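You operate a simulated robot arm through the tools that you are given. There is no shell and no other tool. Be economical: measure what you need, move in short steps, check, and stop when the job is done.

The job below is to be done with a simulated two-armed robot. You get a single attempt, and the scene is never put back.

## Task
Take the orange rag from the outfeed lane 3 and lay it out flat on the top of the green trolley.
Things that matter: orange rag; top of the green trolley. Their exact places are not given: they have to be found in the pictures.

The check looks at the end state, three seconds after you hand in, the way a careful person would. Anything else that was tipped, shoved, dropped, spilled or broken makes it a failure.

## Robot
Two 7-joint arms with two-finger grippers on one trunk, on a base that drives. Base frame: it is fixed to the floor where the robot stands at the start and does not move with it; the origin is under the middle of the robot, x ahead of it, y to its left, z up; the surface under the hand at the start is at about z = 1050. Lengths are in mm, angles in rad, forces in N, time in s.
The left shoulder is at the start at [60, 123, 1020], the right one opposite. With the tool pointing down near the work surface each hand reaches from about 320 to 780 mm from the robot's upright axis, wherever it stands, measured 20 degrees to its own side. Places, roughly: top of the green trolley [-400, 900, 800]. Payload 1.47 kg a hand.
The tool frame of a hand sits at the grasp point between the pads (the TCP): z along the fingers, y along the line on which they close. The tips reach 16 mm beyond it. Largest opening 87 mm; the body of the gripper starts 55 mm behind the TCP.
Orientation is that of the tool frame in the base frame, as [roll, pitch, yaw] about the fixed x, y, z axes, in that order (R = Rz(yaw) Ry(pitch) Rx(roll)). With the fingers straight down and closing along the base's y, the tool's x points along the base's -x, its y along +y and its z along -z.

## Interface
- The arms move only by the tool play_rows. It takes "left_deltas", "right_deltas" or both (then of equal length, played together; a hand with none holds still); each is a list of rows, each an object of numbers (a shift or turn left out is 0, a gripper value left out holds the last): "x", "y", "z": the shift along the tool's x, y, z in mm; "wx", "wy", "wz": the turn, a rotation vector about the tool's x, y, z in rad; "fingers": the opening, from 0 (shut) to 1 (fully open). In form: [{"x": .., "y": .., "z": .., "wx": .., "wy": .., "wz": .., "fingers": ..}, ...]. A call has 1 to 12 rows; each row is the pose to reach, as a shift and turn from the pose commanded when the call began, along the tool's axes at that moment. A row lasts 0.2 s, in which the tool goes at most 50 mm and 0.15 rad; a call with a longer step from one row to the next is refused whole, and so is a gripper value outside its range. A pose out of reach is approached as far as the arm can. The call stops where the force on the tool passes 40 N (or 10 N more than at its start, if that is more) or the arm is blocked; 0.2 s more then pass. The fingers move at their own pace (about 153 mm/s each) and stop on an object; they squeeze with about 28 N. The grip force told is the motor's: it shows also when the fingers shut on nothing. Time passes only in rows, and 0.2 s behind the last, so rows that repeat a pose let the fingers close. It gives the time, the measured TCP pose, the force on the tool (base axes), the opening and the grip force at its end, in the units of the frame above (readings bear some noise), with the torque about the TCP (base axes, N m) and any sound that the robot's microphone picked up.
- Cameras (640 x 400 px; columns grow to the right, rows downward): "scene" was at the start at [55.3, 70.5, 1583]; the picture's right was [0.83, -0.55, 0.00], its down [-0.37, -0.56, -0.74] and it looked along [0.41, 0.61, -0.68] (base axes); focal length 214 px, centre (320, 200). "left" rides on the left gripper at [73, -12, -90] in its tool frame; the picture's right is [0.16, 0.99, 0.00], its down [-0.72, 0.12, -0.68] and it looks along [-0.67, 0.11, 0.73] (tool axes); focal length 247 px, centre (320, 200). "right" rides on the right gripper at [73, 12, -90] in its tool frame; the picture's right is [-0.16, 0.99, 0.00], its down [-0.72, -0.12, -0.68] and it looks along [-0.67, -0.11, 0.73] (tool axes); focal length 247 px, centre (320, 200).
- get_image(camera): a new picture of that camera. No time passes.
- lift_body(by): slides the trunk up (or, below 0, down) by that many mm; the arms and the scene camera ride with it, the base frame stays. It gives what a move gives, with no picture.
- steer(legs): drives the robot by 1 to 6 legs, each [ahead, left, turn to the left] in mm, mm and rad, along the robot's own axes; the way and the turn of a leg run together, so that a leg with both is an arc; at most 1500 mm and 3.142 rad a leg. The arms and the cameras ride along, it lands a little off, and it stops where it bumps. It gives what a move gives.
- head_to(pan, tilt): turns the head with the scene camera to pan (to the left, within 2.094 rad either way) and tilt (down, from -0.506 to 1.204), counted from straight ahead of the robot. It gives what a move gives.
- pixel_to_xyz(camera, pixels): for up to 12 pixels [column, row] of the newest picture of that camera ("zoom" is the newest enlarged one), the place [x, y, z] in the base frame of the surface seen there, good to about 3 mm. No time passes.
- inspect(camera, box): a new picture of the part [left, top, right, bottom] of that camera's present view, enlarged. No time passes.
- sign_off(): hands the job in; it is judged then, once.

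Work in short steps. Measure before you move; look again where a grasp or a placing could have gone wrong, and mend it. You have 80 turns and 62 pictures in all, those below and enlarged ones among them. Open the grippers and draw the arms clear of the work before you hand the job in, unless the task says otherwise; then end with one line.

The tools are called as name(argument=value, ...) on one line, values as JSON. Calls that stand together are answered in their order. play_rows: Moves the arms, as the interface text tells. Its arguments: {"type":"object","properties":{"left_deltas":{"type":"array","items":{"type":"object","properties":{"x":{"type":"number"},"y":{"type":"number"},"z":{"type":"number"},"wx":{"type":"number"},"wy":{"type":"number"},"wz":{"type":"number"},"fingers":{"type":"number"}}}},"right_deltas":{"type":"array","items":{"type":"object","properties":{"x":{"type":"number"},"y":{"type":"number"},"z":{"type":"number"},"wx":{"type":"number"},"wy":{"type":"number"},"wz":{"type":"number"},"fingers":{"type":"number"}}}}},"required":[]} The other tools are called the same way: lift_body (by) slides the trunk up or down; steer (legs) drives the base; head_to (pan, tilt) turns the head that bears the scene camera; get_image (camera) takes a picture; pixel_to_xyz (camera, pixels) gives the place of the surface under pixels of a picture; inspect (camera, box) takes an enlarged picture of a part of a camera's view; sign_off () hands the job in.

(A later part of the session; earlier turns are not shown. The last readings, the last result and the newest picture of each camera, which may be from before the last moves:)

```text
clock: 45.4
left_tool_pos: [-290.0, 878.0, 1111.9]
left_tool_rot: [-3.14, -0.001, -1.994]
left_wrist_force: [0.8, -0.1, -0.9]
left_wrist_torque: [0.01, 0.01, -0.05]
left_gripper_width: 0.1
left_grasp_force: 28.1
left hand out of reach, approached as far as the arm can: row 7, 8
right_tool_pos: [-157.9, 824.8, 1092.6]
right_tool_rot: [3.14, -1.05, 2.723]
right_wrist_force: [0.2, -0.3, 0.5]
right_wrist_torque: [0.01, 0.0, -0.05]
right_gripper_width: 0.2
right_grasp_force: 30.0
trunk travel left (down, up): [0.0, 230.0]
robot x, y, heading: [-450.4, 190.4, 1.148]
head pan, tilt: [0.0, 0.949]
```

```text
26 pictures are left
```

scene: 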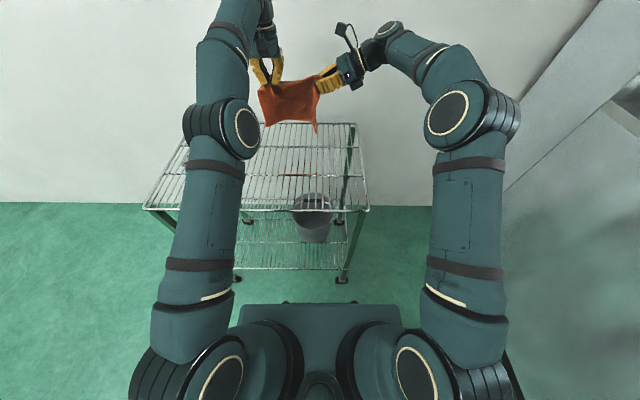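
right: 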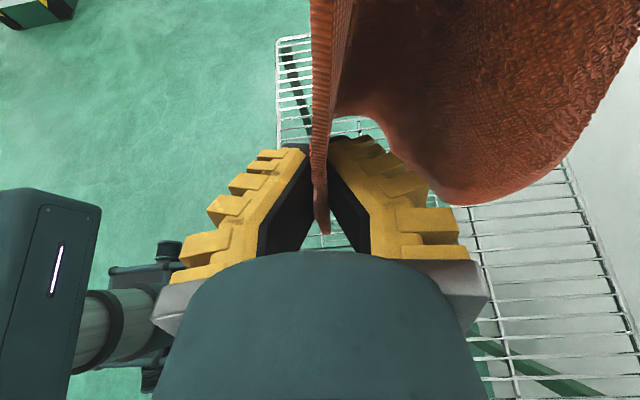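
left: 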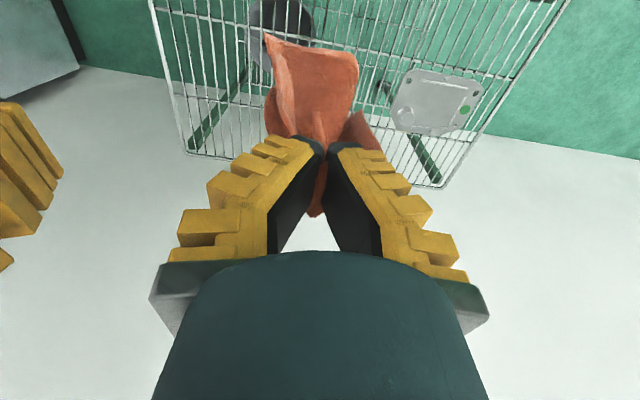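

Left hand ended about 5 mm short, which is harmless. I zoom on the cloth and measure its lower edge.

inspect(camera="scene", box=[230, 50, 370, 140])

pixel_to_xyz(camera="scene", pixels=[[263, 122], [290, 120], [314, 126], [316, 130], [290, 100], [262, 105], [314, 100]])

```text
4.44 times, centred on (300, 95) of scene
```

zoom: 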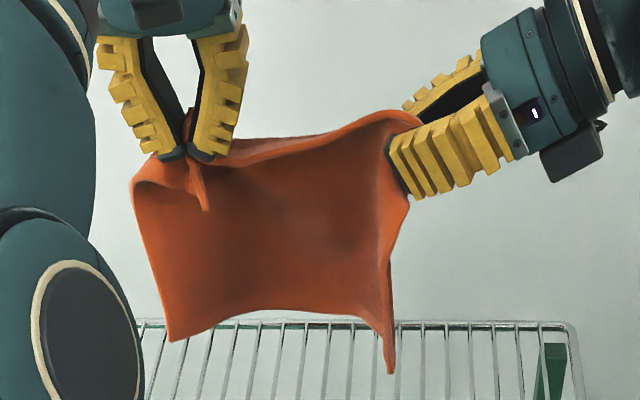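

```text
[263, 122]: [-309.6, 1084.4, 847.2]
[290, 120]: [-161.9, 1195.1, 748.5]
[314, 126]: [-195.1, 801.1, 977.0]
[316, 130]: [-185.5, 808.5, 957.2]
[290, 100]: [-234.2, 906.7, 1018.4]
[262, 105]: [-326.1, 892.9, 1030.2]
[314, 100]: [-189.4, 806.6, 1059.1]
```

The cloth's lower corner hangs at z≈945. I lower both hands 90 mm so the lower edge just comes to the wires.

play_rows(left_deltas=[{"z": 20}, {"z": 40}, {"z": 60}, {"z": 75}, {"z": 90}, {"z": 90}, {"z": 90}], right_deltas=[{"x": -17.3, "z": 9.9}, {"x": -34.7, "z": 19.9}, {"x": -52, "z": 29.8}, {"x": -65, "z": 37.3}, {"x": -78, "z": 44.7}, {"x": -78, "z": 44.7}, {"x": -78, "z": 44.7}])

inspect(camera="scene", box=[200, 60, 380, 175])

```text
clock: 47.0
left_tool_pos: [-289.1, 879.1, 1022.2]
left_tool_rot: [-3.141, 0.0, -1.991]
left_wrist_force: [0.7, 0.0, -0.2]
left_wrist_torque: [0.0, 0.02, -0.05]
left_gripper_width: 0.2
left_grasp_force: 27.9
right_tool_pos: [-159.8, 827.1, 1002.1]
right_tool_rot: [3.141, -1.05, 2.72]
right_wrist_force: [0.7, -0.6, -0.5]
right_wrist_torque: [0.03, 0.01, 0.02]
right_gripper_width: 0.3
right_grasp_force: 21.4
trunk travel left (down, up): [0.0, 230.0]
robot x, y, heading: [-449.9, 186.5, 1.147]
head pan, tilt: [0.0, 0.949]
```

```text
3.48 times, centred on (290, 118) of scene
```

zoom: 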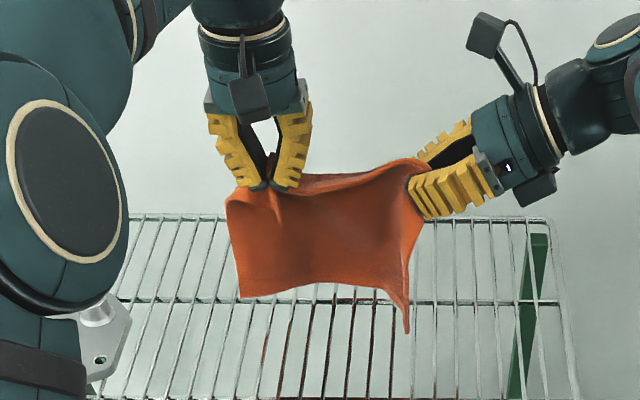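

The lower edge is just at the wires. I now lay the cloth: hands come toward the robot and down in an arc, first two thirds of the way, then look.

play_rows(left_deltas=[{"z": 5, "x": 20}, {"z": 10, "x": 45}, {"z": 18, "x": 65}, {"z": 28, "x": 85}, {"z": 43, "x": 105}, {"z": 63, "x": 125}, {"z": 88, "x": 142}, {"z": 110, "x": 153}], right_deltas=[{"x": -1.7, "z": 1, "y": -20}, {"x": -5.2, "z": 3, "y": -45}, {"x": -11.3, "z": 6.5, "y": -65}, {"x": -19, "z": 11, "y": -85}, {"x": -29.5, "z": 17, "y": -105}, {"x": -43.3, "z": 25, "y": -125}, {"x": -62.4, "z": 35.8, "y": -142}, {"x": -78, "z": 44.7, "y": -153}])

inspect(camera="scene", box=[200, 80, 380, 195])

```text
clock: 48.8
left_tool_pos: [-352.6, 740.4, 910.8]
left_tool_rot: [-3.14, -0.001, -1.992]
left_wrist_force: [-0.2, 0.6, -0.1]
left_wrist_torque: [0.01, -0.03, -0.04]
left_gripper_width: 0.0
left_grasp_force: 28.1
right_tool_pos: [-221.8, 685.9, 914.1]
right_tool_rot: [3.14, -1.052, 2.72]
right_wrist_force: [-1.0, 0.8, 0.9]
right_wrist_torque: [-0.02, -0.02, 0.01]
right_gripper_width: 0.0
right_grasp_force: 30.1
trunk travel left (down, up): [0.0, 230.0]
robot x, y, heading: [-451.5, 189.7, 1.149]
head pan, tilt: [0.0, 0.949]
```

```text
3.48 times, centred on (290, 138) of scene
```

zoom: 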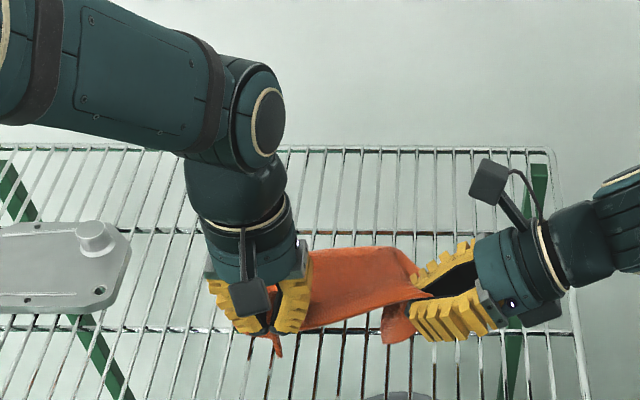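

The cloth is mostly lying down; a flap hangs below the right grip at (398,322). I check with both hand cameras.

get_image(camera="right")

get_image(camera="left")

```text
22 pictures are left
```

right: 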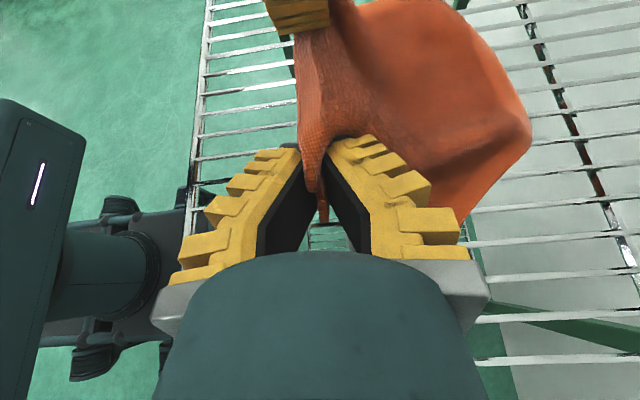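

```text
21 pictures are left
```

left: 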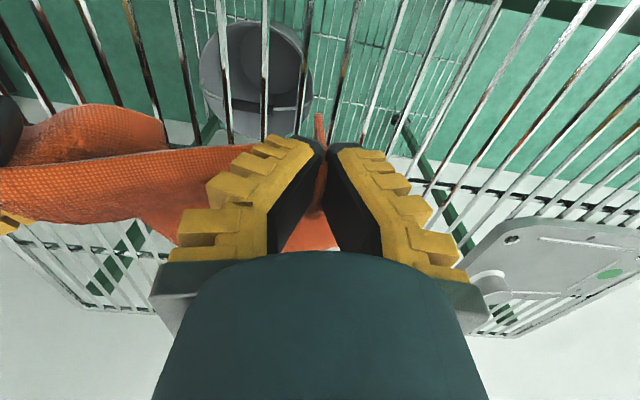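

The right corner's edge is twisted under because that hand still points sideways. I back up along the arc and turn the right hand upright, then pitch it forward so that its corner will be laid pointing toward the robot.

play_rows(left_deltas=[{"z": -22, "x": -11}, {"z": -47, "x": -28}, {"z": -67, "x": -48}, {"z": -82, "x": -68}, {"z": -90, "x": -88}, {"z": -90, "x": -88}, {"z": -90, "x": -88}, {"z": -90, "x": -88}, {"z": -90, "x": -88}, {"z": -90, "x": -88}], right_deltas=[{"x": 15.6, "z": -9, "y": 11}, {"x": 34.7, "z": -19.7, "y": 28}, {"x": 48.5, "z": -27.7, "y": 48}, {"x": 59, "z": -33.8, "y": 68, "wy": -0.15}, {"x": 67, "z": -38, "y": 88, "wy": -0.3}, {"x": 67, "z": -38, "y": 88, "wy": -0.45}, {"x": 67, "z": -38, "y": 88, "wy": -0.6}, {"x": 67, "z": -38, "y": 88, "wy": -0.75}, {"x": 67, "z": -38, "y": 88, "wy": -0.9}, {"x": 67, "z": -38, "y": 88, "wy": -1.05}])

inspect(camera="scene", box=[200, 70, 380, 185])

```text
clock: 51.0
left_tool_pos: [-317.3, 818.3, 999.5]
left_tool_rot: [3.141, 0.0, -1.992]
left_wrist_force: [-0.6, 0.7, 0.5]
left_wrist_torque: [0.0, -0.01, -0.06]
left_gripper_width: 0.0
left_grasp_force: 28.1
right_tool_pos: [-185.4, 766.5, 989.0]
right_tool_rot: [-3.139, 0.003, 2.72]
right_wrist_force: [-0.3, -0.3, -1.1]
right_wrist_torque: [0.0, -0.01, -0.01]
right_gripper_width: 0.0
right_grasp_force: 25.6
trunk travel left (down, up): [0.0, 230.0]
robot x, y, heading: [-448.5, 188.9, 1.145]
head pan, tilt: [0.0, 0.949]
```

```text
3.48 times, centred on (290, 128) of scene
```

zoom: 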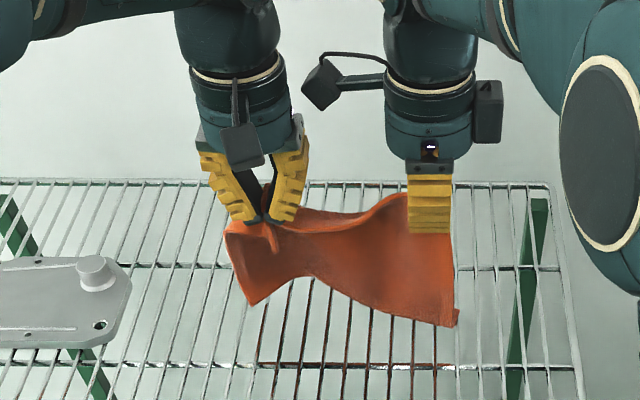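

The right hand now hangs its corner naturally. I raise and move both hands forward again, pitching both 40° so the fingers point away from the robot, and spread the right one by 10 mm.

play_rows(left_deltas=[{"x": -15, "z": -8, "wy": -0.1}, {"x": -30, "z": -15, "wy": -0.2}, {"x": -45, "z": -22, "wy": -0.3}, {"x": -60, "z": -30, "wy": -0.4}, {"x": -78, "z": -36, "wy": -0.5}, {"x": -78, "z": -36, "wy": -0.6}, {"x": -78, "z": -36, "wy": -0.7}, {"x": -78, "z": -36, "wy": -0.7}], right_deltas=[{"y": 15, "x": -2, "z": -9, "wx": -0.1}, {"y": 30, "x": -4, "z": -18, "wx": -0.2}, {"y": 45, "x": -6, "z": -27, "wx": -0.3}, {"y": 60, "x": -8, "z": -36, "wx": -0.4}, {"y": 78, "x": -10, "z": -45, "wx": -0.5}, {"y": 78, "x": -10, "z": -45, "wx": -0.6}, {"y": 78, "x": -10, "z": -45, "wx": -0.7}, {"y": 78, "x": -10, "z": -45, "wx": -0.7}])

inspect(camera="scene", box=[200, 60, 380, 175])

```text
clock: 52.8
left_tool_pos: [-283.7, 890.1, 1036.5]
left_tool_rot: [-3.141, 0.7, -1.991]
left_wrist_force: [0.3, 0.0, 0.5]
left_wrist_torque: [0.01, 0.0, -0.05]
left_gripper_width: 0.4
left_grasp_force: 27.6
right_tool_pos: [-143.7, 835.6, 1034.4]
right_tool_rot: [2.439, 0.001, 2.719]
right_wrist_force: [-0.1, 0.4, 0.7]
right_wrist_torque: [-0.02, 0.0, 0.04]
right_gripper_width: 0.2
right_grasp_force: 30.7
trunk travel left (down, up): [0.0, 230.0]
robot x, y, heading: [-449.5, 188.7, 1.15]
head pan, tilt: [0.0, 0.949]
```

```text
3.48 times, centred on (290, 118) of scene
```

zoom: 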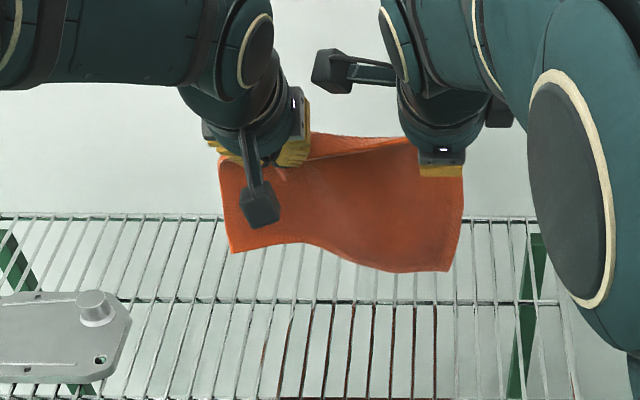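

The cloth now hangs open and straight. I repeat the laying arc with both hands, stopping about 20 mm above the final height.

play_rows(left_deltas=[{"x": 9.7, "z": 11.5}, {"x": 28.2, "z": 2.4}, {"x": 50.5, "z": -9.9}, {"x": 71, "z": -16.6}, {"x": 92.7, "z": -21.8}, {"x": 117.7, "z": -23.3}, {"x": 145.9, "z": -20.8}, {"x": 174.3, "z": -13.4}, {"x": 197.5, "z": -2.9}, {"x": 215.8, "z": 7.9}], right_deltas=[{"y": -9.7, "z": 11.5}, {"y": -28.2, "z": 2.4}, {"y": -50.5, "z": -9.9}, {"y": -71, "z": -16.6}, {"y": -92.7, "z": -21.8}, {"y": -117.7, "z": -23.3}, {"y": -145.9, "z": -20.8}, {"y": -174.3, "z": -13.4}, {"y": -197.5, "z": -2.9}, {"y": -215.8, "z": 7.9}])

inspect(camera="scene", box=[200, 90, 380, 205])

```text
clock: 55.0
left_tool_pos: [-350.4, 744.5, 891.4]
left_tool_rot: [-3.141, 0.7, -1.992]
left_wrist_force: [1.0, 0.3, 1.0]
left_wrist_torque: [0.0, 0.05, -0.05]
left_gripper_width: 0.0
left_grasp_force: 28.3
right_tool_pos: [-209.8, 687.9, 890.3]
right_tool_rot: [2.441, -0.001, 2.719]
right_wrist_force: [-0.5, 0.3, -0.4]
right_wrist_torque: [0.02, 0.01, -0.04]
right_gripper_width: 0.0
right_grasp_force: 24.8
trunk travel left (down, up): [0.0, 230.0]
robot x, y, heading: [-451.3, 188.4, 1.148]
head pan, tilt: [0.0, 0.949]
```

```text
3.48 times, centred on (290, 148) of scene
```

zoom: 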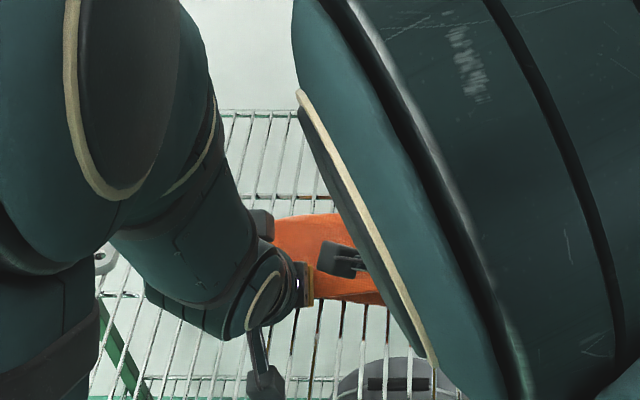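

The arms block the head's view; I use the hand cameras and check the left forearm's height near the plate.

pixel_to_xyz(camera="zoom", pixels=[[190, 310], [160, 300], [105, 265], [290, 240], [340, 235], [330, 290], [265, 380]])

get_image(camera="right")

get_image(camera="left")

```text
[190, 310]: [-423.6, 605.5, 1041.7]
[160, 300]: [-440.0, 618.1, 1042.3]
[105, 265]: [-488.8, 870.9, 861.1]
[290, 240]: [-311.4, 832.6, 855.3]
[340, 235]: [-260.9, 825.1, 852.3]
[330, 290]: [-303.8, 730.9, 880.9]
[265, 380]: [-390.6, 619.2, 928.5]
```

```text
17 pictures are left
```

right: 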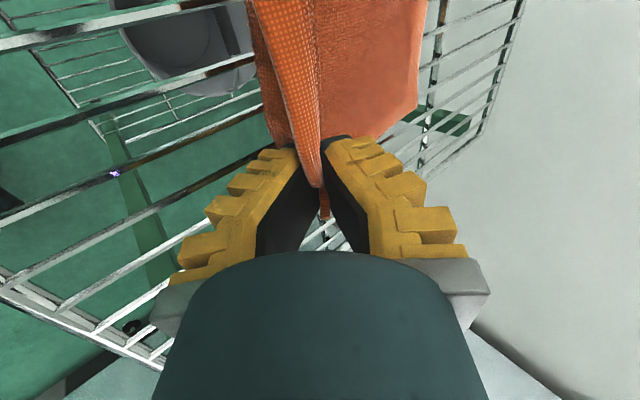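

```text
16 pictures are left
```

left: 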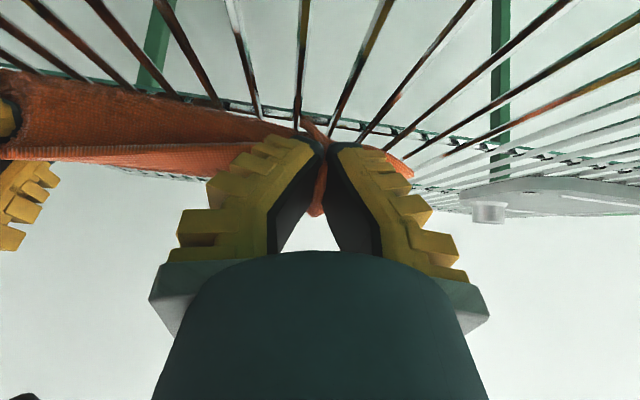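

A small bulge sits under the hem on the robot's side. I pull back 28 mm while lowering the last 18–21 mm.

play_rows(left_deltas=[{"x": 9.2, "z": -7.7}, {"x": 19.2, "z": -8.3}, {"x": 26.9, "z": -6.9}, {"x": 33, "z": -4.3}, {"x": 33, "z": -4.3}], right_deltas=[{"y": -9.2, "z": -7.7}, {"y": -19.8, "z": -7.5}, {"y": -28.1, "z": -5.4}, {"y": -34.9, "z": -2}, {"y": -34.9, "z": -2}])

get_image(camera="right")

```text
clock: 56.1
left_tool_pos: [-361.8, 718.1, 875.0]
left_tool_rot: [-3.141, 0.703, -1.992]
left_wrist_force: [0.1, 0.7, -0.1]
left_wrist_torque: [-0.01, -0.02, -0.02]
left_gripper_width: 0.0
left_grasp_force: 28.3
right_tool_pos: [-220.6, 663.1, 873.1]
right_tool_rot: [2.432, -0.003, 2.717]
right_wrist_force: [0.8, 7.4, 36.1]
right_wrist_torque: [-0.15, 0.08, -0.05]
right_gripper_width: 0.1
right_grasp_force: 27.7
trunk travel left (down, up): [0.0, 230.0]
robot x, y, heading: [-450.3, 186.2, 1.153]
head pan, tilt: [0.0, 0.949]
```

```text
15 pictures are left
```

right: 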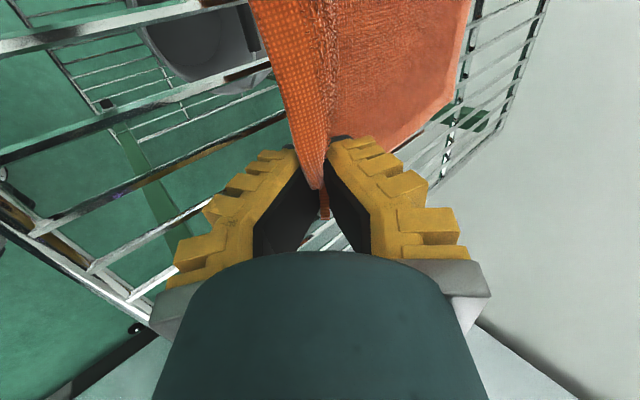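

The right hand presses on the wires (36 N). I ease it up while opening a little, open the left hand, and withdraw both backwards along the fingers.

play_rows(left_deltas=[{"fingers": 0.0}, {"fingers": 0.15}, {"fingers": 0.3}, {"fingers": 0.3}, {"z": -15, "fingers": 0.3}, {"z": -35}, {"z": -60}, {"z": -90}], right_deltas=[{"y": 3, "z": -4}, {"y": 6, "z": -7, "fingers": 0.1}, {"y": 7, "z": -9, "fingers": 0.25}, {"y": 7, "z": -9, "fingers": 0.25}, {"y": 7, "z": -22}, {"y": 7, "z": -40}, {"y": 7, "z": -65}, {"y": 7, "z": -95}])

get_image(camera="right")

get_image(camera="scene")

```text
clock: 58.0
left_tool_pos: [-382.2, 665.6, 944.5]
left_tool_rot: [3.141, 0.699, -1.994]
left_wrist_force: [0.2, -1.1, 0.4]
left_wrist_torque: [0.03, -0.01, 0.0]
left_gripper_width: 32.3
left_grasp_force: 4.6
right_tool_pos: [-241.7, 607.9, 944.5]
right_tool_rot: [2.44, 0.001, 2.722]
right_wrist_force: [1.0, -0.2, 0.4]
right_wrist_torque: [-0.01, 0.03, -0.02]
right_gripper_width: 28.1
right_grasp_force: 4.9
trunk travel left (down, up): [0.0, 230.0]
robot x, y, heading: [-448.6, 187.5, 1.147]
head pan, tilt: [0.0, 0.949]
```

```text
14 pictures are left
```

right: 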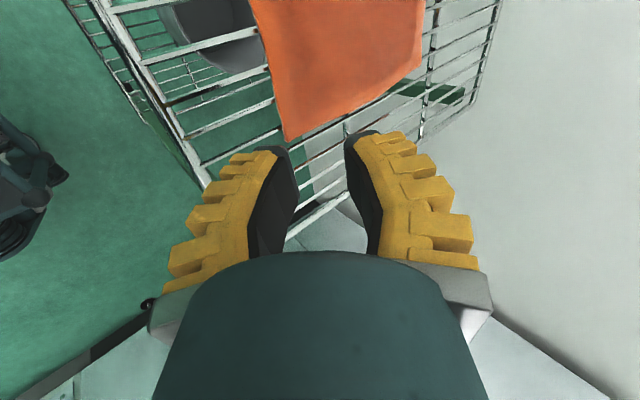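

```text
13 pictures are left
```

scene: 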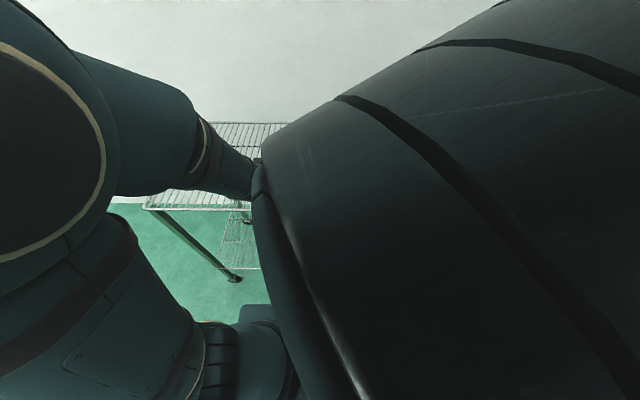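

Both corners are released and the visible half lies flat. I raise the trunk and back the robot off to see the whole rag.

lift_body(by=175)

steer(legs=[[-250, 0, 0]])

play_rows(left_deltas=[{"y": 25}, {"y": 50}, {"y": 75}, {"y": 100}, {"y": 125}], right_deltas=[{"x": -25}, {"x": -50}, {"x": -75}, {"x": -100}, {"x": -125}])

head_to(pan=0.0, tilt=0.75)

get_image(camera="scene")

```text
clock: 59.9
left_tool_pos: [-382.0, 667.2, 1117.9]
left_tool_rot: [3.141, 0.698, -1.994]
left_wrist_force: [-2.2, 0.5, 0.1]
left_wrist_torque: [-0.02, 0.04, -0.02]
left_gripper_width: 32.5
left_grasp_force: 3.9
right_tool_pos: [-242.5, 610.3, 1119.2]
right_tool_rot: [2.442, 0.0, 2.718]
right_wrist_force: [-0.2, 0.0, 0.2]
right_wrist_torque: [-0.03, 0.03, -0.01]
right_gripper_width: 28.5
right_grasp_force: 4.7
trunk travel left (down, up): [-175.0, 55.0]
robot x, y, heading: [-452.0, 187.0, 1.148]
head pan, tilt: [0.0, 0.949]
```

```text
clock: 61.7
left_tool_pos: [-484.6, 441.3, 1118.0]
left_tool_rot: [3.141, 0.703, -1.989]
left_wrist_force: [0.5, 0.1, 0.1]
left_wrist_torque: [-0.02, 0.01, 0.01]
left_gripper_width: 32.3
left_grasp_force: 4.3
right_tool_pos: [-344.8, 386.1, 1119.8]
right_tool_rot: [2.44, 0.0, 2.724]
right_wrist_force: [0.2, 1.1, -0.3]
right_wrist_torque: [0.01, 0.03, -0.03]
right_gripper_width: 28.0
right_grasp_force: 4.6
trunk travel left (down, up): [-175.0, 55.0]
robot x, y, heading: [-549.9, -37.9, 1.154]
head pan, tilt: [0.0, 0.949]
```

```text
clock: 62.9
left_tool_pos: [-601.6, 493.2, 1118.9]
left_tool_rot: [-3.141, 0.7, -1.989]
left_wrist_force: [-0.5, -0.3, -0.6]
left_wrist_torque: [-0.01, 0.01, 0.0]
left_gripper_width: 32.2
left_grasp_force: 4.2
right_tool_pos: [-231.0, 337.2, 1118.6]
right_tool_rot: [2.442, 0.0, 2.727]
right_wrist_force: [-0.3, 0.9, 0.2]
right_wrist_torque: [0.0, 0.0, 0.01]
right_gripper_width: 28.2
right_grasp_force: 4.4
trunk travel left (down, up): [-175.0, 55.0]
robot x, y, heading: [-553.0, -36.5, 1.15]
head pan, tilt: [0.0, 0.949]
```

```text
clock: 63.6
left_tool_pos: [-601.4, 491.5, 1117.7]
left_tool_rot: [-3.14, 0.7, -1.987]
left_wrist_force: [0.2, -0.3, -0.5]
left_wrist_torque: [0.02, -0.01, 0.02]
left_gripper_width: 32.3
left_grasp_force: 4.2
right_tool_pos: [-231.2, 337.0, 1118.7]
right_tool_rot: [2.442, 0.001, 2.726]
right_wrist_force: [-1.4, 0.6, 0.0]
right_wrist_torque: [0.0, -0.02, 0.01]
right_gripper_width: 28.3
right_grasp_force: 5.1
trunk travel left (down, up): [-175.0, 55.0]
robot x, y, heading: [-547.0, -33.8, 1.151]
head pan, tilt: [0.0, 0.75]
```

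```text
12 pictures are left
```

scene: 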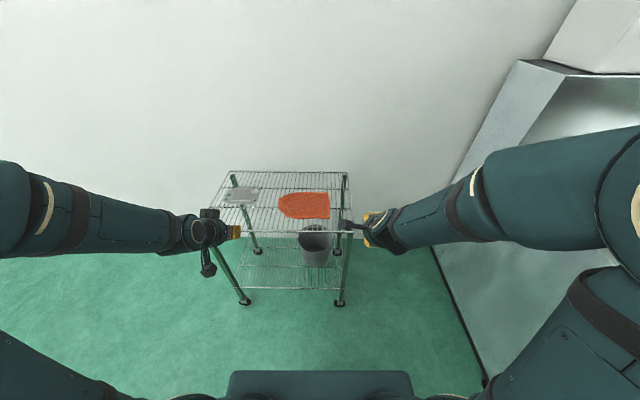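

The rag lies on the top at (305,205), but its left near corner looks off. I zoom in.

inspect(camera="scene", box=[260, 180, 350, 235])

pixel_to_xyz(camera="zoom", pixels=[[130, 100], [150, 90], [490, 85], [490, 270], [200, 265], [300, 180], [200, 180], [440, 180], [150, 140], [130, 200], [320, 260], [320, 100]])

```text
7.11 times, centred on (305, 208) of scene
```

zoom: 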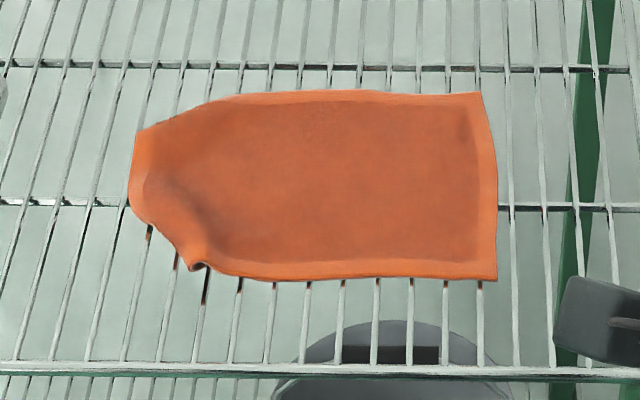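

```text
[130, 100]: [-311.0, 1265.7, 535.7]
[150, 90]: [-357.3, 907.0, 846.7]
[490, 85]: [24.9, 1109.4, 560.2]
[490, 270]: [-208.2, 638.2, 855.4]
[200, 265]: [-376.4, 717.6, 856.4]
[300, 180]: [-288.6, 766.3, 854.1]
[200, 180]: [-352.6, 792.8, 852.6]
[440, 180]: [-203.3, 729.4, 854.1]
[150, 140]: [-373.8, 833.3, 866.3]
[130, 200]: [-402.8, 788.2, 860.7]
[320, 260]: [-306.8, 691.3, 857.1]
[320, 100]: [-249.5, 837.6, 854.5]
```

The right three quarters lie flat, but the left-near corner is tucked under and the left edge stands up about 12 mm. I drive back in, straighten the left hand above it and look closely.

steer(legs=[[230, 0, 0]])

play_rows(left_deltas=[{"wy": 0.14}, {"wy": 0.28}, {"wy": 0.42}, {"wy": 0.56}, {"wy": 0.7}])

lift_body(by=-120)

get_image(camera="left")

```text
clock: 65.3
left_tool_pos: [-511.7, 693.3, 1117.7]
left_tool_rot: [-3.141, 0.699, -1.989]
left_wrist_force: [0.3, 0.4, 0.7]
left_wrist_torque: [-0.05, 0.02, -0.03]
left_gripper_width: 32.2
left_grasp_force: 4.6
right_tool_pos: [-141.8, 537.5, 1118.1]
right_tool_rot: [2.442, -0.001, 2.723]
right_wrist_force: [-0.5, 0.1, 0.2]
right_wrist_torque: [-0.01, 0.03, 0.01]
right_gripper_width: 28.1
right_grasp_force: 4.7
trunk travel left (down, up): [-175.0, 55.0]
robot x, y, heading: [-464.3, 163.4, 1.153]
head pan, tilt: [0.0, 0.75]
```

```text
clock: 66.5
left_tool_pos: [-511.2, 693.1, 1117.9]
left_tool_rot: [3.14, -0.003, -1.986]
left_wrist_force: [-0.3, -0.2, -0.6]
left_wrist_torque: [0.0, 0.0, 0.03]
left_gripper_width: 32.0
left_grasp_force: 4.8
right_tool_pos: [-141.8, 538.7, 1117.2]
right_tool_rot: [2.442, -0.001, 2.723]
right_wrist_force: [0.1, -0.1, 0.4]
right_wrist_torque: [0.03, -0.03, 0.0]
right_gripper_width: 28.2
right_grasp_force: 4.6
trunk travel left (down, up): [-175.0, 55.0]
robot x, y, heading: [-461.4, 162.8, 1.155]
head pan, tilt: [0.0, 0.75]
```

```text
clock: 68.0
left_tool_pos: [-512.7, 692.5, 997.8]
left_tool_rot: [3.141, -0.001, -1.989]
left_wrist_force: [0.1, 0.8, 0.0]
left_wrist_torque: [0.0, -0.02, 0.04]
left_gripper_width: 32.5
left_grasp_force: 4.4
right_tool_pos: [-141.9, 536.8, 998.4]
right_tool_rot: [2.441, 0.0, 2.725]
right_wrist_force: [0.8, -0.1, -0.8]
right_wrist_torque: [0.0, -0.04, -0.03]
right_gripper_width: 28.2
right_grasp_force: 4.7
trunk travel left (down, up): [-55.0, 175.0]
robot x, y, heading: [-464.2, 165.2, 1.154]
head pan, tilt: [0.0, 0.75]
```

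```text
10 pictures are left
```

left: 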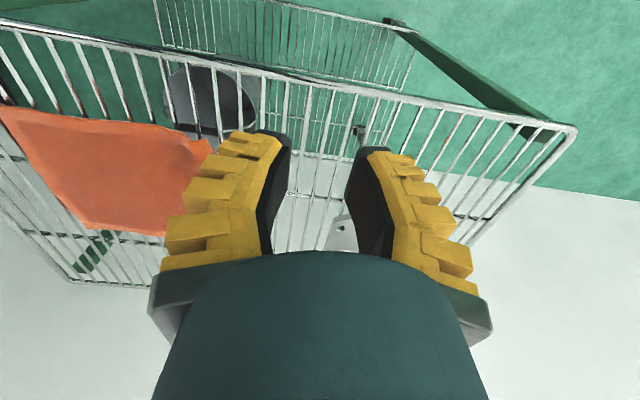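

I zoom on the left part of the cloth in this view.

inspect(camera="left", box=[60, 90, 260, 250])

pixel_to_xyz(camera="left", pixels=[[176, 131], [207, 147], [190, 180], [165, 180], [163, 232], [120, 225], [140, 150], [100, 150], [195, 160]])

```text
2.50 times, centred on (160, 170) of left
```

zoom: 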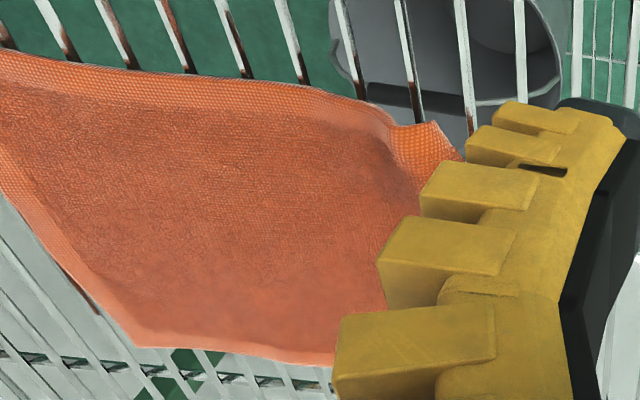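

```text
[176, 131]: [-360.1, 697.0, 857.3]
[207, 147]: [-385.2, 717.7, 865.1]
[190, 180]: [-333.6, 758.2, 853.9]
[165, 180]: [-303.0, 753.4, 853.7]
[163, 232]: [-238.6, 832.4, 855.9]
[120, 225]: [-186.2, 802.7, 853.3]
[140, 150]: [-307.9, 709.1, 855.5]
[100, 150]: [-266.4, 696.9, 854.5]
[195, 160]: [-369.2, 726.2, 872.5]
```

The cloth is not tucked: the old gather ridge at (-360,697) still holds about 45 mm of hem, and the left corner tip sits at (-385,718,865). I yaw the left hand 90° over that corner, to pinch its raised lip fore-and-aft and pull it left.

play_rows(left_deltas=[{"x": -7, "y": -10, "z": 6, "wz": -0.143}, {"x": -14, "y": -20, "z": 12, "wz": -0.286}, {"x": -21, "y": -30, "z": 18, "wz": -0.428, "fingers": 0.5}, {"x": -28, "y": -40, "z": 25, "wz": -0.571}, {"x": -35, "y": -50, "z": 32, "wz": -0.714}, {"x": -42, "y": -60, "z": 38, "wz": -0.857}, {"x": -49, "y": -70, "z": 44, "wz": -1.0}, {"x": -56, "y": -80, "z": 50, "wz": -1.143}, {"x": -63, "y": -90, "z": 56, "wz": -1.286}, {"x": -70, "y": -100, "z": 62, "wz": -1.428}, {"x": -75, "y": -110, "z": 68, "wz": -1.571}])

get_image(camera="left")

```text
clock: 70.4
left_tool_pos: [-380.1, 715.6, 931.8]
left_tool_rot: [3.141, 0.0, -0.416]
left_wrist_force: [0.0, 0.1, 0.6]
left_wrist_torque: [0.0, -0.01, -0.01]
left_gripper_width: 49.0
left_grasp_force: 4.1
right_tool_pos: [-141.6, 537.3, 997.4]
right_tool_rot: [2.441, -0.001, 2.721]
right_wrist_force: [0.7, 0.8, -0.2]
right_wrist_torque: [-0.03, -0.05, -0.01]
right_gripper_width: 28.3
right_grasp_force: 4.4
trunk travel left (down, up): [-55.0, 175.0]
robot x, y, heading: [-461.3, 160.8, 1.152]
head pan, tilt: [0.0, 0.75]
```

```text
8 pictures are left
```

left: 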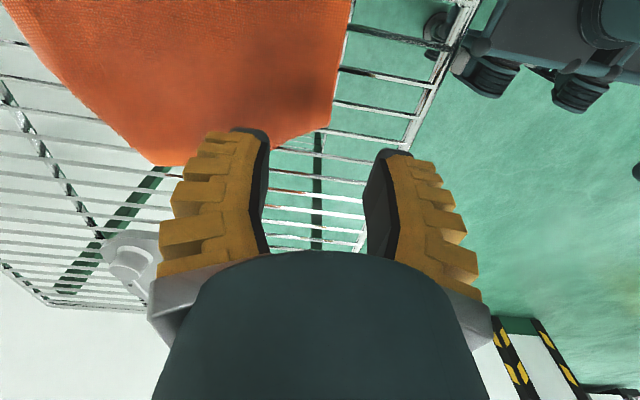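

The corner shows at (322,128), between the fingers. I measure it and the side edge before lowering.

pixel_to_xyz(camera="left", pixels=[[322, 124], [300, 128], [275, 142], [330, 100], [160, 162], [310, 100], [342, 30], [280, 110]])

```text
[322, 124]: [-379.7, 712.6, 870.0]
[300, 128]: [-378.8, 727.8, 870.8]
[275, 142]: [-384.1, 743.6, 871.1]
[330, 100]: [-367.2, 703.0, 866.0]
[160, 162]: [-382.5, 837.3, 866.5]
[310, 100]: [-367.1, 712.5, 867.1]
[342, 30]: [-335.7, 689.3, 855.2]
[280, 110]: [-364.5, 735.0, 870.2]
```

The left edge stands at z≈870 because the near-left corner triangle is tucked under along the line (-380,713)–(-403,788). I pinch only the top layer just inside that fold, to lift it so that the triangle can swing out.

play_rows(left_deltas=[{"x": 9, "y": -22, "z": 10, "fingers": 0.38}, {"x": 9, "y": -22, "z": 30}, {"x": 9, "y": -22, "z": 45}, {"x": 9, "y": -22, "z": 55}, {"x": 9, "y": -22, "z": 61}, {"x": 9, "y": -22, "z": 61, "fingers": 0.15}, {"x": 9, "y": -22, "z": 61, "fingers": 0.0}, {"x": 9, "y": -22, "z": 61, "fingers": 0.0}, {"x": 9, "y": -22, "z": 61, "fingers": 0.0}])

play_rows(left_deltas=[{"z": -15}, {"z": -30}, {"z": -45}, {"z": -60}, {"z": -75}, {"z": -90}, {"z": -90}])

get_image(camera="left")

```text
clock: 72.4
left_tool_pos: [-362.2, 734.2, 870.3]
left_tool_rot: [-3.141, 0.001, -0.416]
left_wrist_force: [0.7, 0.6, 2.3]
left_wrist_torque: [0.02, 0.0, 0.0]
left_gripper_width: 0.0
left_grasp_force: 27.6
right_tool_pos: [-142.7, 537.2, 998.8]
right_tool_rot: [2.441, -0.001, 2.723]
right_wrist_force: [0.4, 0.9, -0.3]
right_wrist_torque: [0.0, -0.01, -0.04]
right_gripper_width: 27.8
right_grasp_force: 4.9
trunk travel left (down, up): [-55.0, 175.0]
robot x, y, heading: [-460.4, 165.6, 1.148]
head pan, tilt: [0.0, 0.75]
```

```text
clock: 74.0
left_tool_pos: [-363.1, 732.0, 961.3]
left_tool_rot: [3.141, 0.001, -0.418]
left_wrist_force: [0.4, 0.2, -0.2]
left_wrist_torque: [0.01, -0.02, 0.04]
left_gripper_width: 0.1
left_grasp_force: 28.3
right_tool_pos: [-142.1, 539.0, 998.9]
right_tool_rot: [2.443, 0.0, 2.722]
right_wrist_force: [-0.1, -0.2, -0.5]
right_wrist_torque: [0.01, 0.01, -0.03]
right_gripper_width: 27.8
right_grasp_force: 4.7
trunk travel left (down, up): [-55.0, 175.0]
robot x, y, heading: [-460.9, 165.2, 1.152]
head pan, tilt: [0.0, 0.75]
```

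```text
7 pictures are left
```

left: 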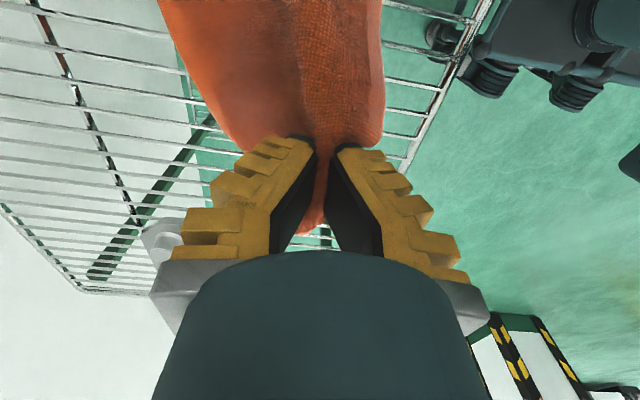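

The cloth's left side is lifted. I look from the head to see how the corner hangs.

inspect(camera="scene", box=[180, 120, 400, 260])

```text
2.86 times, centred on (290, 190) of scene
```

zoom: 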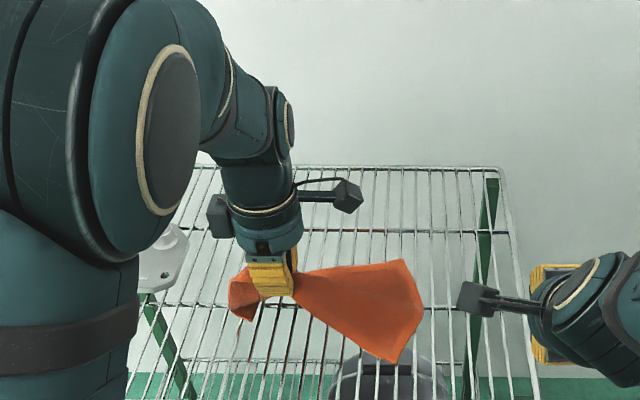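

The corner strip hangs left of the fingers. I tilt the hand so the fingers point left-down (throwing the strip outward), pull 38 mm left to take out the slack, and lower to the wires.

play_rows(left_deltas=[{"wy": -0.14, "x": -5}, {"wy": -0.28, "x": -10}, {"wy": -0.42, "x": -15}, {"wy": -0.56, "x": -20}, {"wy": -0.7, "x": -25, "z": 10}, {"wy": -0.7, "x": -30, "z": 30}, {"wy": -0.7, "x": -34, "z": 50}, {"wy": -0.7, "x": -38, "z": 65}, {"wy": -0.7, "x": -38, "z": 76}, {"wy": -0.7, "x": -38, "z": 84}])

inspect(camera="scene", box=[180, 140, 380, 265])

```text
clock: 76.2
left_tool_pos: [-398.4, 748.3, 876.6]
left_tool_rot: [-3.141, 0.699, -0.417]
left_wrist_force: [-0.3, 0.9, 2.7]
left_wrist_torque: [0.03, 0.0, -0.01]
left_gripper_width: 0.0
left_grasp_force: 28.0
right_tool_pos: [-141.4, 537.4, 998.6]
right_tool_rot: [2.44, 0.002, 2.724]
right_wrist_force: [0.1, -1.0, 0.5]
right_wrist_torque: [0.02, 0.01, 0.01]
right_gripper_width: 28.0
right_grasp_force: 5.0
trunk travel left (down, up): [-55.0, 175.0]
robot x, y, heading: [-465.2, 167.4, 1.154]
head pan, tilt: [0.0, 0.75]
```

```text
3.20 times, centred on (280, 202) of scene
```

zoom: 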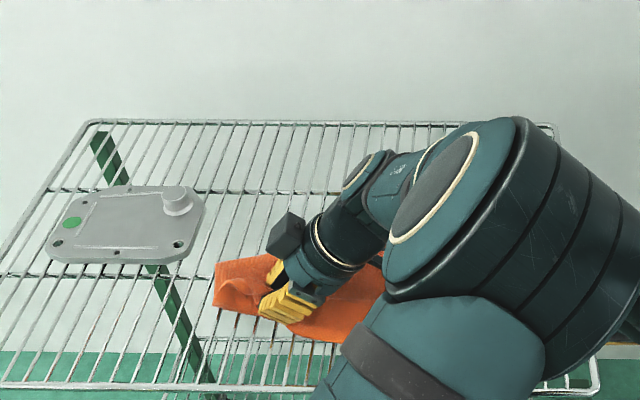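

The left side is now spread out to the left of the fingers. I open slightly and withdraw along the fingers, then upward.

play_rows(left_deltas=[{"fingers": 0.1}, {"fingers": 0.28}, {"fingers": 0.28}, {"z": -10}, {"z": -25}, {"z": -45, "x": 5}, {"z": -65, "x": 20}, {"z": -90, "x": 40}, {"z": -120, "x": 60}, {"z": -150, "x": 80}])

lift_body(by=120)

steer(legs=[[-250, 0, 0]])

inspect(camera="scene", box=[220, 150, 380, 250])

```text
clock: 78.4
left_tool_pos: [-264.0, 691.8, 937.3]
left_tool_rot: [3.139, 0.696, -0.393]
left_wrist_force: [1.0, 0.7, 0.6]
left_wrist_torque: [-0.01, -0.01, -0.03]
left_gripper_width: 30.4
left_grasp_force: 4.5
right_tool_pos: [-124.0, 531.4, 998.4]
right_tool_rot: [2.443, -0.01, 2.676]
right_wrist_force: [-0.4, 0.2, 0.2]
right_wrist_torque: [0.0, 0.01, -0.05]
right_gripper_width: 28.2
right_grasp_force: 4.3
trunk travel left (down, up): [-55.0, 175.0]
robot x, y, heading: [-459.8, 163.3, 1.153]
head pan, tilt: [0.0, 0.75]
```

```text
clock: 79.9
left_tool_pos: [-264.9, 691.0, 1060.0]
left_tool_rot: [-3.141, 0.697, -0.396]
left_wrist_force: [0.1, 0.2, 0.0]
left_wrist_torque: [0.02, 0.0, 0.03]
left_gripper_width: 30.5
left_grasp_force: 4.5
right_tool_pos: [-124.0, 530.9, 1116.2]
right_tool_rot: [2.447, -0.007, 2.676]
right_wrist_force: [0.4, -0.6, -0.9]
right_wrist_torque: [0.02, 0.0, -0.02]
right_gripper_width: 27.9
right_grasp_force: 5.3
trunk travel left (down, up): [-175.0, 55.0]
robot x, y, heading: [-460.7, 167.3, 1.152]
head pan, tilt: [0.0, 0.75]
```

```text
clock: 81.8
left_tool_pos: [-366.7, 462.9, 1060.1]
left_tool_rot: [-3.141, 0.694, -0.392]
left_wrist_force: [0.1, 0.5, 0.2]
left_wrist_torque: [0.0, 0.04, -0.04]
left_gripper_width: 30.8
left_grasp_force: 4.4
right_tool_pos: [-225.6, 302.4, 1117.2]
right_tool_rot: [2.445, -0.008, 2.677]
right_wrist_force: [0.1, -0.4, 0.4]
right_wrist_torque: [0.01, 0.01, 0.0]
right_gripper_width: 27.9
right_grasp_force: 4.4
trunk travel left (down, up): [-175.0, 55.0]
robot x, y, heading: [-564.7, -61.4, 1.157]
head pan, tilt: [0.0, 0.75]
```

```text
4.00 times, centred on (300, 200) of scene
```

zoom: 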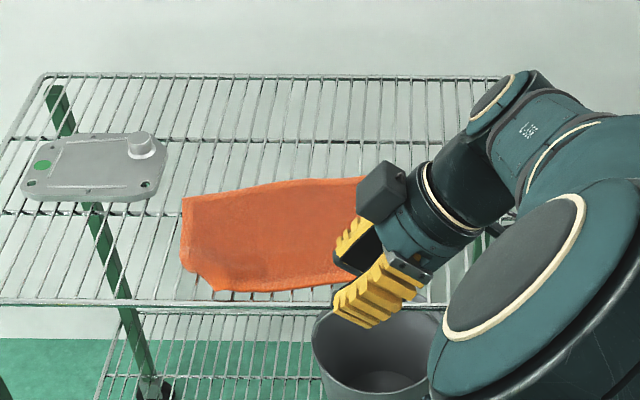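

The left half looks good, apart from a small nick at the near-left corner (200,280). I move the left arm aside for a full view.

play_rows(left_deltas=[{"x": -31, "z": 20}, {"x": -61, "z": 45}, {"x": -92, "z": 71}, {"x": -122, "z": 97}, {"x": -153, "z": 123}, {"x": -180, "z": 146}])

inspect(camera="scene", box=[250, 180, 354, 245])

pixel_to_xyz(camera="zoom", pixels=[[95, 85], [100, 190], [140, 210], [160, 230], [200, 210], [250, 180], [330, 150], [400, 200], [150, 180], [300, 100], [120, 210], [200, 250]])

```text
clock: 83.2
left_tool_pos: [-580.8, 554.5, 1059.5]
left_tool_rot: [-3.141, 0.695, -0.395]
left_wrist_force: [0.2, -0.1, 0.9]
left_wrist_torque: [0.02, 0.0, 0.01]
left_gripper_width: 30.8
left_grasp_force: 4.4
right_tool_pos: [-225.7, 303.1, 1117.5]
right_tool_rot: [2.443, -0.004, 2.675]
right_wrist_force: [0.1, 0.6, -0.3]
right_wrist_torque: [0.01, 0.0, 0.0]
right_gripper_width: 28.0
right_grasp_force: 4.2
trunk travel left (down, up): [-175.0, 55.0]
robot x, y, heading: [-561.4, -62.7, 1.15]
head pan, tilt: [0.0, 0.75]
```

```text
6.15 times, centred on (302, 212) of scene
```

zoom: 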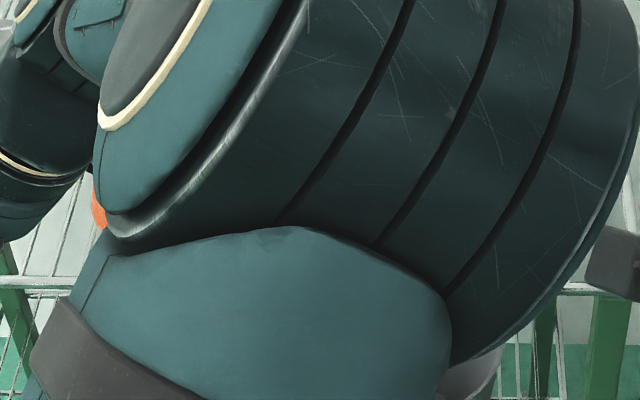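

```text
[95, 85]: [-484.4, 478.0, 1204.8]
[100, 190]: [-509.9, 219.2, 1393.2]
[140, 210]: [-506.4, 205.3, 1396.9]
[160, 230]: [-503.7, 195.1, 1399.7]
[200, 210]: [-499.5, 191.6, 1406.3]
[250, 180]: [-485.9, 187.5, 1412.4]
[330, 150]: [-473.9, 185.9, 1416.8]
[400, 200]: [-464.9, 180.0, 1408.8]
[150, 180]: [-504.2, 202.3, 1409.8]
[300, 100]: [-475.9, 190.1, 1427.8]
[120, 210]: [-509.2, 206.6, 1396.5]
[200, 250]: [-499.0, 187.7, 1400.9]
```

The elbow blocks the view because of the tilted wrist. I undo the tilt and the yaw of the left hand before spending another picture.

play_rows(left_deltas=[{"wy": 0.14}, {"wy": 0.28}, {"wy": 0.42}, {"wy": 0.56}, {"wy": 0.7}])

play_rows(left_deltas=[{"wz": 0.143}, {"wz": 0.286}, {"wz": 0.428}, {"wz": 0.571}, {"wz": 0.714}, {"wz": 0.857}, {"wz": 1.0}, {"wz": 1.143}, {"wz": 1.286}, {"wz": 1.428}, {"wz": 1.571, "y": 20}, {"wz": 1.571, "y": 20}])

inspect(camera="scene", box=[250, 180, 354, 245])

pixel_to_xyz(camera="zoom", pixels=[[110, 110], [100, 170], [140, 210], [160, 190], [200, 210], [250, 180], [330, 150], [400, 200], [150, 150], [300, 100], [120, 140], [450, 100]])

```text
clock: 84.4
left_tool_pos: [-580.5, 552.6, 1061.6]
left_tool_rot: [-3.139, -0.008, -0.395]
left_wrist_force: [0.0, 0.3, 0.1]
left_wrist_torque: [0.0, 0.0, -0.02]
left_gripper_width: 30.8
left_grasp_force: 4.7
right_tool_pos: [-225.9, 302.8, 1117.3]
right_tool_rot: [2.446, -0.005, 2.675]
right_wrist_force: [-0.5, -0.1, -0.4]
right_wrist_torque: [0.0, 0.0, 0.01]
right_gripper_width: 28.4
right_grasp_force: 4.6
trunk travel left (down, up): [-175.0, 55.0]
robot x, y, heading: [-562.1, -62.7, 1.152]
head pan, tilt: [0.0, 0.75]
```

```text
clock: 87.0
left_tool_pos: [-585.4, 533.6, 1061.6]
left_tool_rot: [-3.135, 0.001, -1.967]
left_wrist_force: [0.0, 0.9, -0.3]
left_wrist_torque: [-0.01, 0.0, -0.01]
left_gripper_width: 30.8
left_grasp_force: 4.5
right_tool_pos: [-224.6, 302.4, 1116.6]
right_tool_rot: [2.447, -0.006, 2.676]
right_wrist_force: [0.6, -0.3, 0.6]
right_wrist_torque: [0.0, -0.04, -0.01]
right_gripper_width: 27.9
right_grasp_force: 4.3
trunk travel left (down, up): [-175.0, 55.0]
robot x, y, heading: [-564.1, -60.9, 1.146]
head pan, tilt: [0.0, 0.75]
```

```text
6.15 times, centred on (302, 212) of scene
```

zoom: 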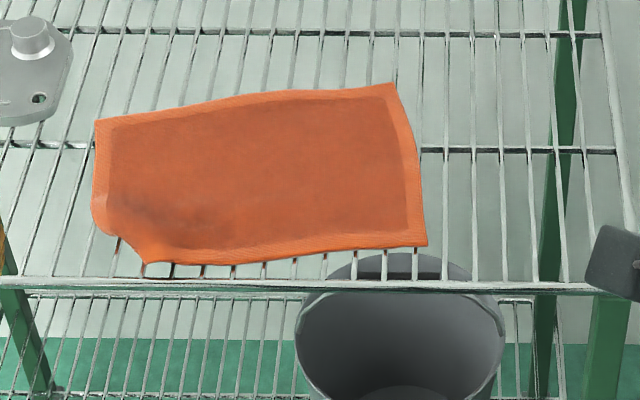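

```text
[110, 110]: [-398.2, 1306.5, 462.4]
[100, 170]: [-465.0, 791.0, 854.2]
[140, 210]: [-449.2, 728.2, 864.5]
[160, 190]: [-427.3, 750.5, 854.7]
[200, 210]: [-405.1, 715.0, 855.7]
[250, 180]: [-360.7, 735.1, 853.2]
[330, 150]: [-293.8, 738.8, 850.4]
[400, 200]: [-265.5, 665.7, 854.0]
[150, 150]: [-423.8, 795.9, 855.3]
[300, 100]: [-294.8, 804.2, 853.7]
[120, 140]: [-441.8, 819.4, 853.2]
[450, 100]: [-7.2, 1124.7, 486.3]
```

Three corners now lie flat, with only a ~35 mm triangle at the near-left corner still turned under (bump z 864 at (-449,728)). I have two pictures left, so I try one careful repeat on that corner: drive in, lower, and yaw the left hand as before.

steer(legs=[[250, 0, 0]])

play_rows(left_deltas=[{"wz": -0.143}, {"wz": -0.286}, {"wz": -0.428}, {"wz": -0.571}, {"wz": -0.714}, {"wz": -0.857}, {"wz": -1.0}, {"wz": -1.143}, {"wz": -1.286}, {"wz": -1.428}, {"wz": -1.571}])

lift_body(by=-120)

```text
clock: 88.8
left_tool_pos: [-485.6, 757.9, 1061.4]
left_tool_rot: [-3.135, 0.0, -1.968]
left_wrist_force: [-0.5, -0.3, -0.5]
left_wrist_torque: [-0.01, -0.03, -0.01]
left_gripper_width: 30.3
left_grasp_force: 5.8
right_tool_pos: [-124.9, 527.0, 1116.0]
right_tool_rot: [2.448, -0.007, 2.674]
right_wrist_force: [1.0, 0.5, -0.5]
right_wrist_torque: [0.02, 0.0, 0.03]
right_gripper_width: 28.1
right_grasp_force: 4.9
trunk travel left (down, up): [-175.0, 55.0]
robot x, y, heading: [-463.4, 160.0, 1.15]
head pan, tilt: [0.0, 0.75]
```

```text
clock: 91.2
left_tool_pos: [-486.4, 757.4, 1062.5]
left_tool_rot: [-3.14, -0.005, -0.392]
left_wrist_force: [-0.2, 0.9, -0.2]
left_wrist_torque: [0.0, 0.0, 0.0]
left_gripper_width: 30.5
left_grasp_force: 4.7
right_tool_pos: [-126.0, 524.4, 1117.1]
right_tool_rot: [2.447, -0.008, 2.673]
right_wrist_force: [0.2, 0.5, 1.1]
right_wrist_torque: [-0.01, 0.0, -0.02]
right_gripper_width: 28.2
right_grasp_force: 4.8
trunk travel left (down, up): [-175.0, 55.0]
robot x, y, heading: [-461.9, 163.7, 1.151]
head pan, tilt: [0.0, 0.75]
```

```text
clock: 92.7
left_tool_pos: [-487.4, 756.2, 943.4]
left_tool_rot: [-3.14, -0.005, -0.395]
left_wrist_force: [0.3, 0.5, 0.0]
left_wrist_torque: [0.03, 0.01, -0.02]
left_gripper_width: 30.6
left_grasp_force: 4.7
right_tool_pos: [-124.6, 524.8, 997.0]
right_tool_rot: [2.445, -0.006, 2.675]
right_wrist_force: [-0.4, 0.3, -0.3]
right_wrist_torque: [-0.03, 0.01, 0.01]
right_gripper_width: 27.8
right_grasp_force: 4.7
trunk travel left (down, up): [-55.0, 175.0]
robot x, y, heading: [-465.3, 161.1, 1.152]
head pan, tilt: [0.0, 0.75]
```

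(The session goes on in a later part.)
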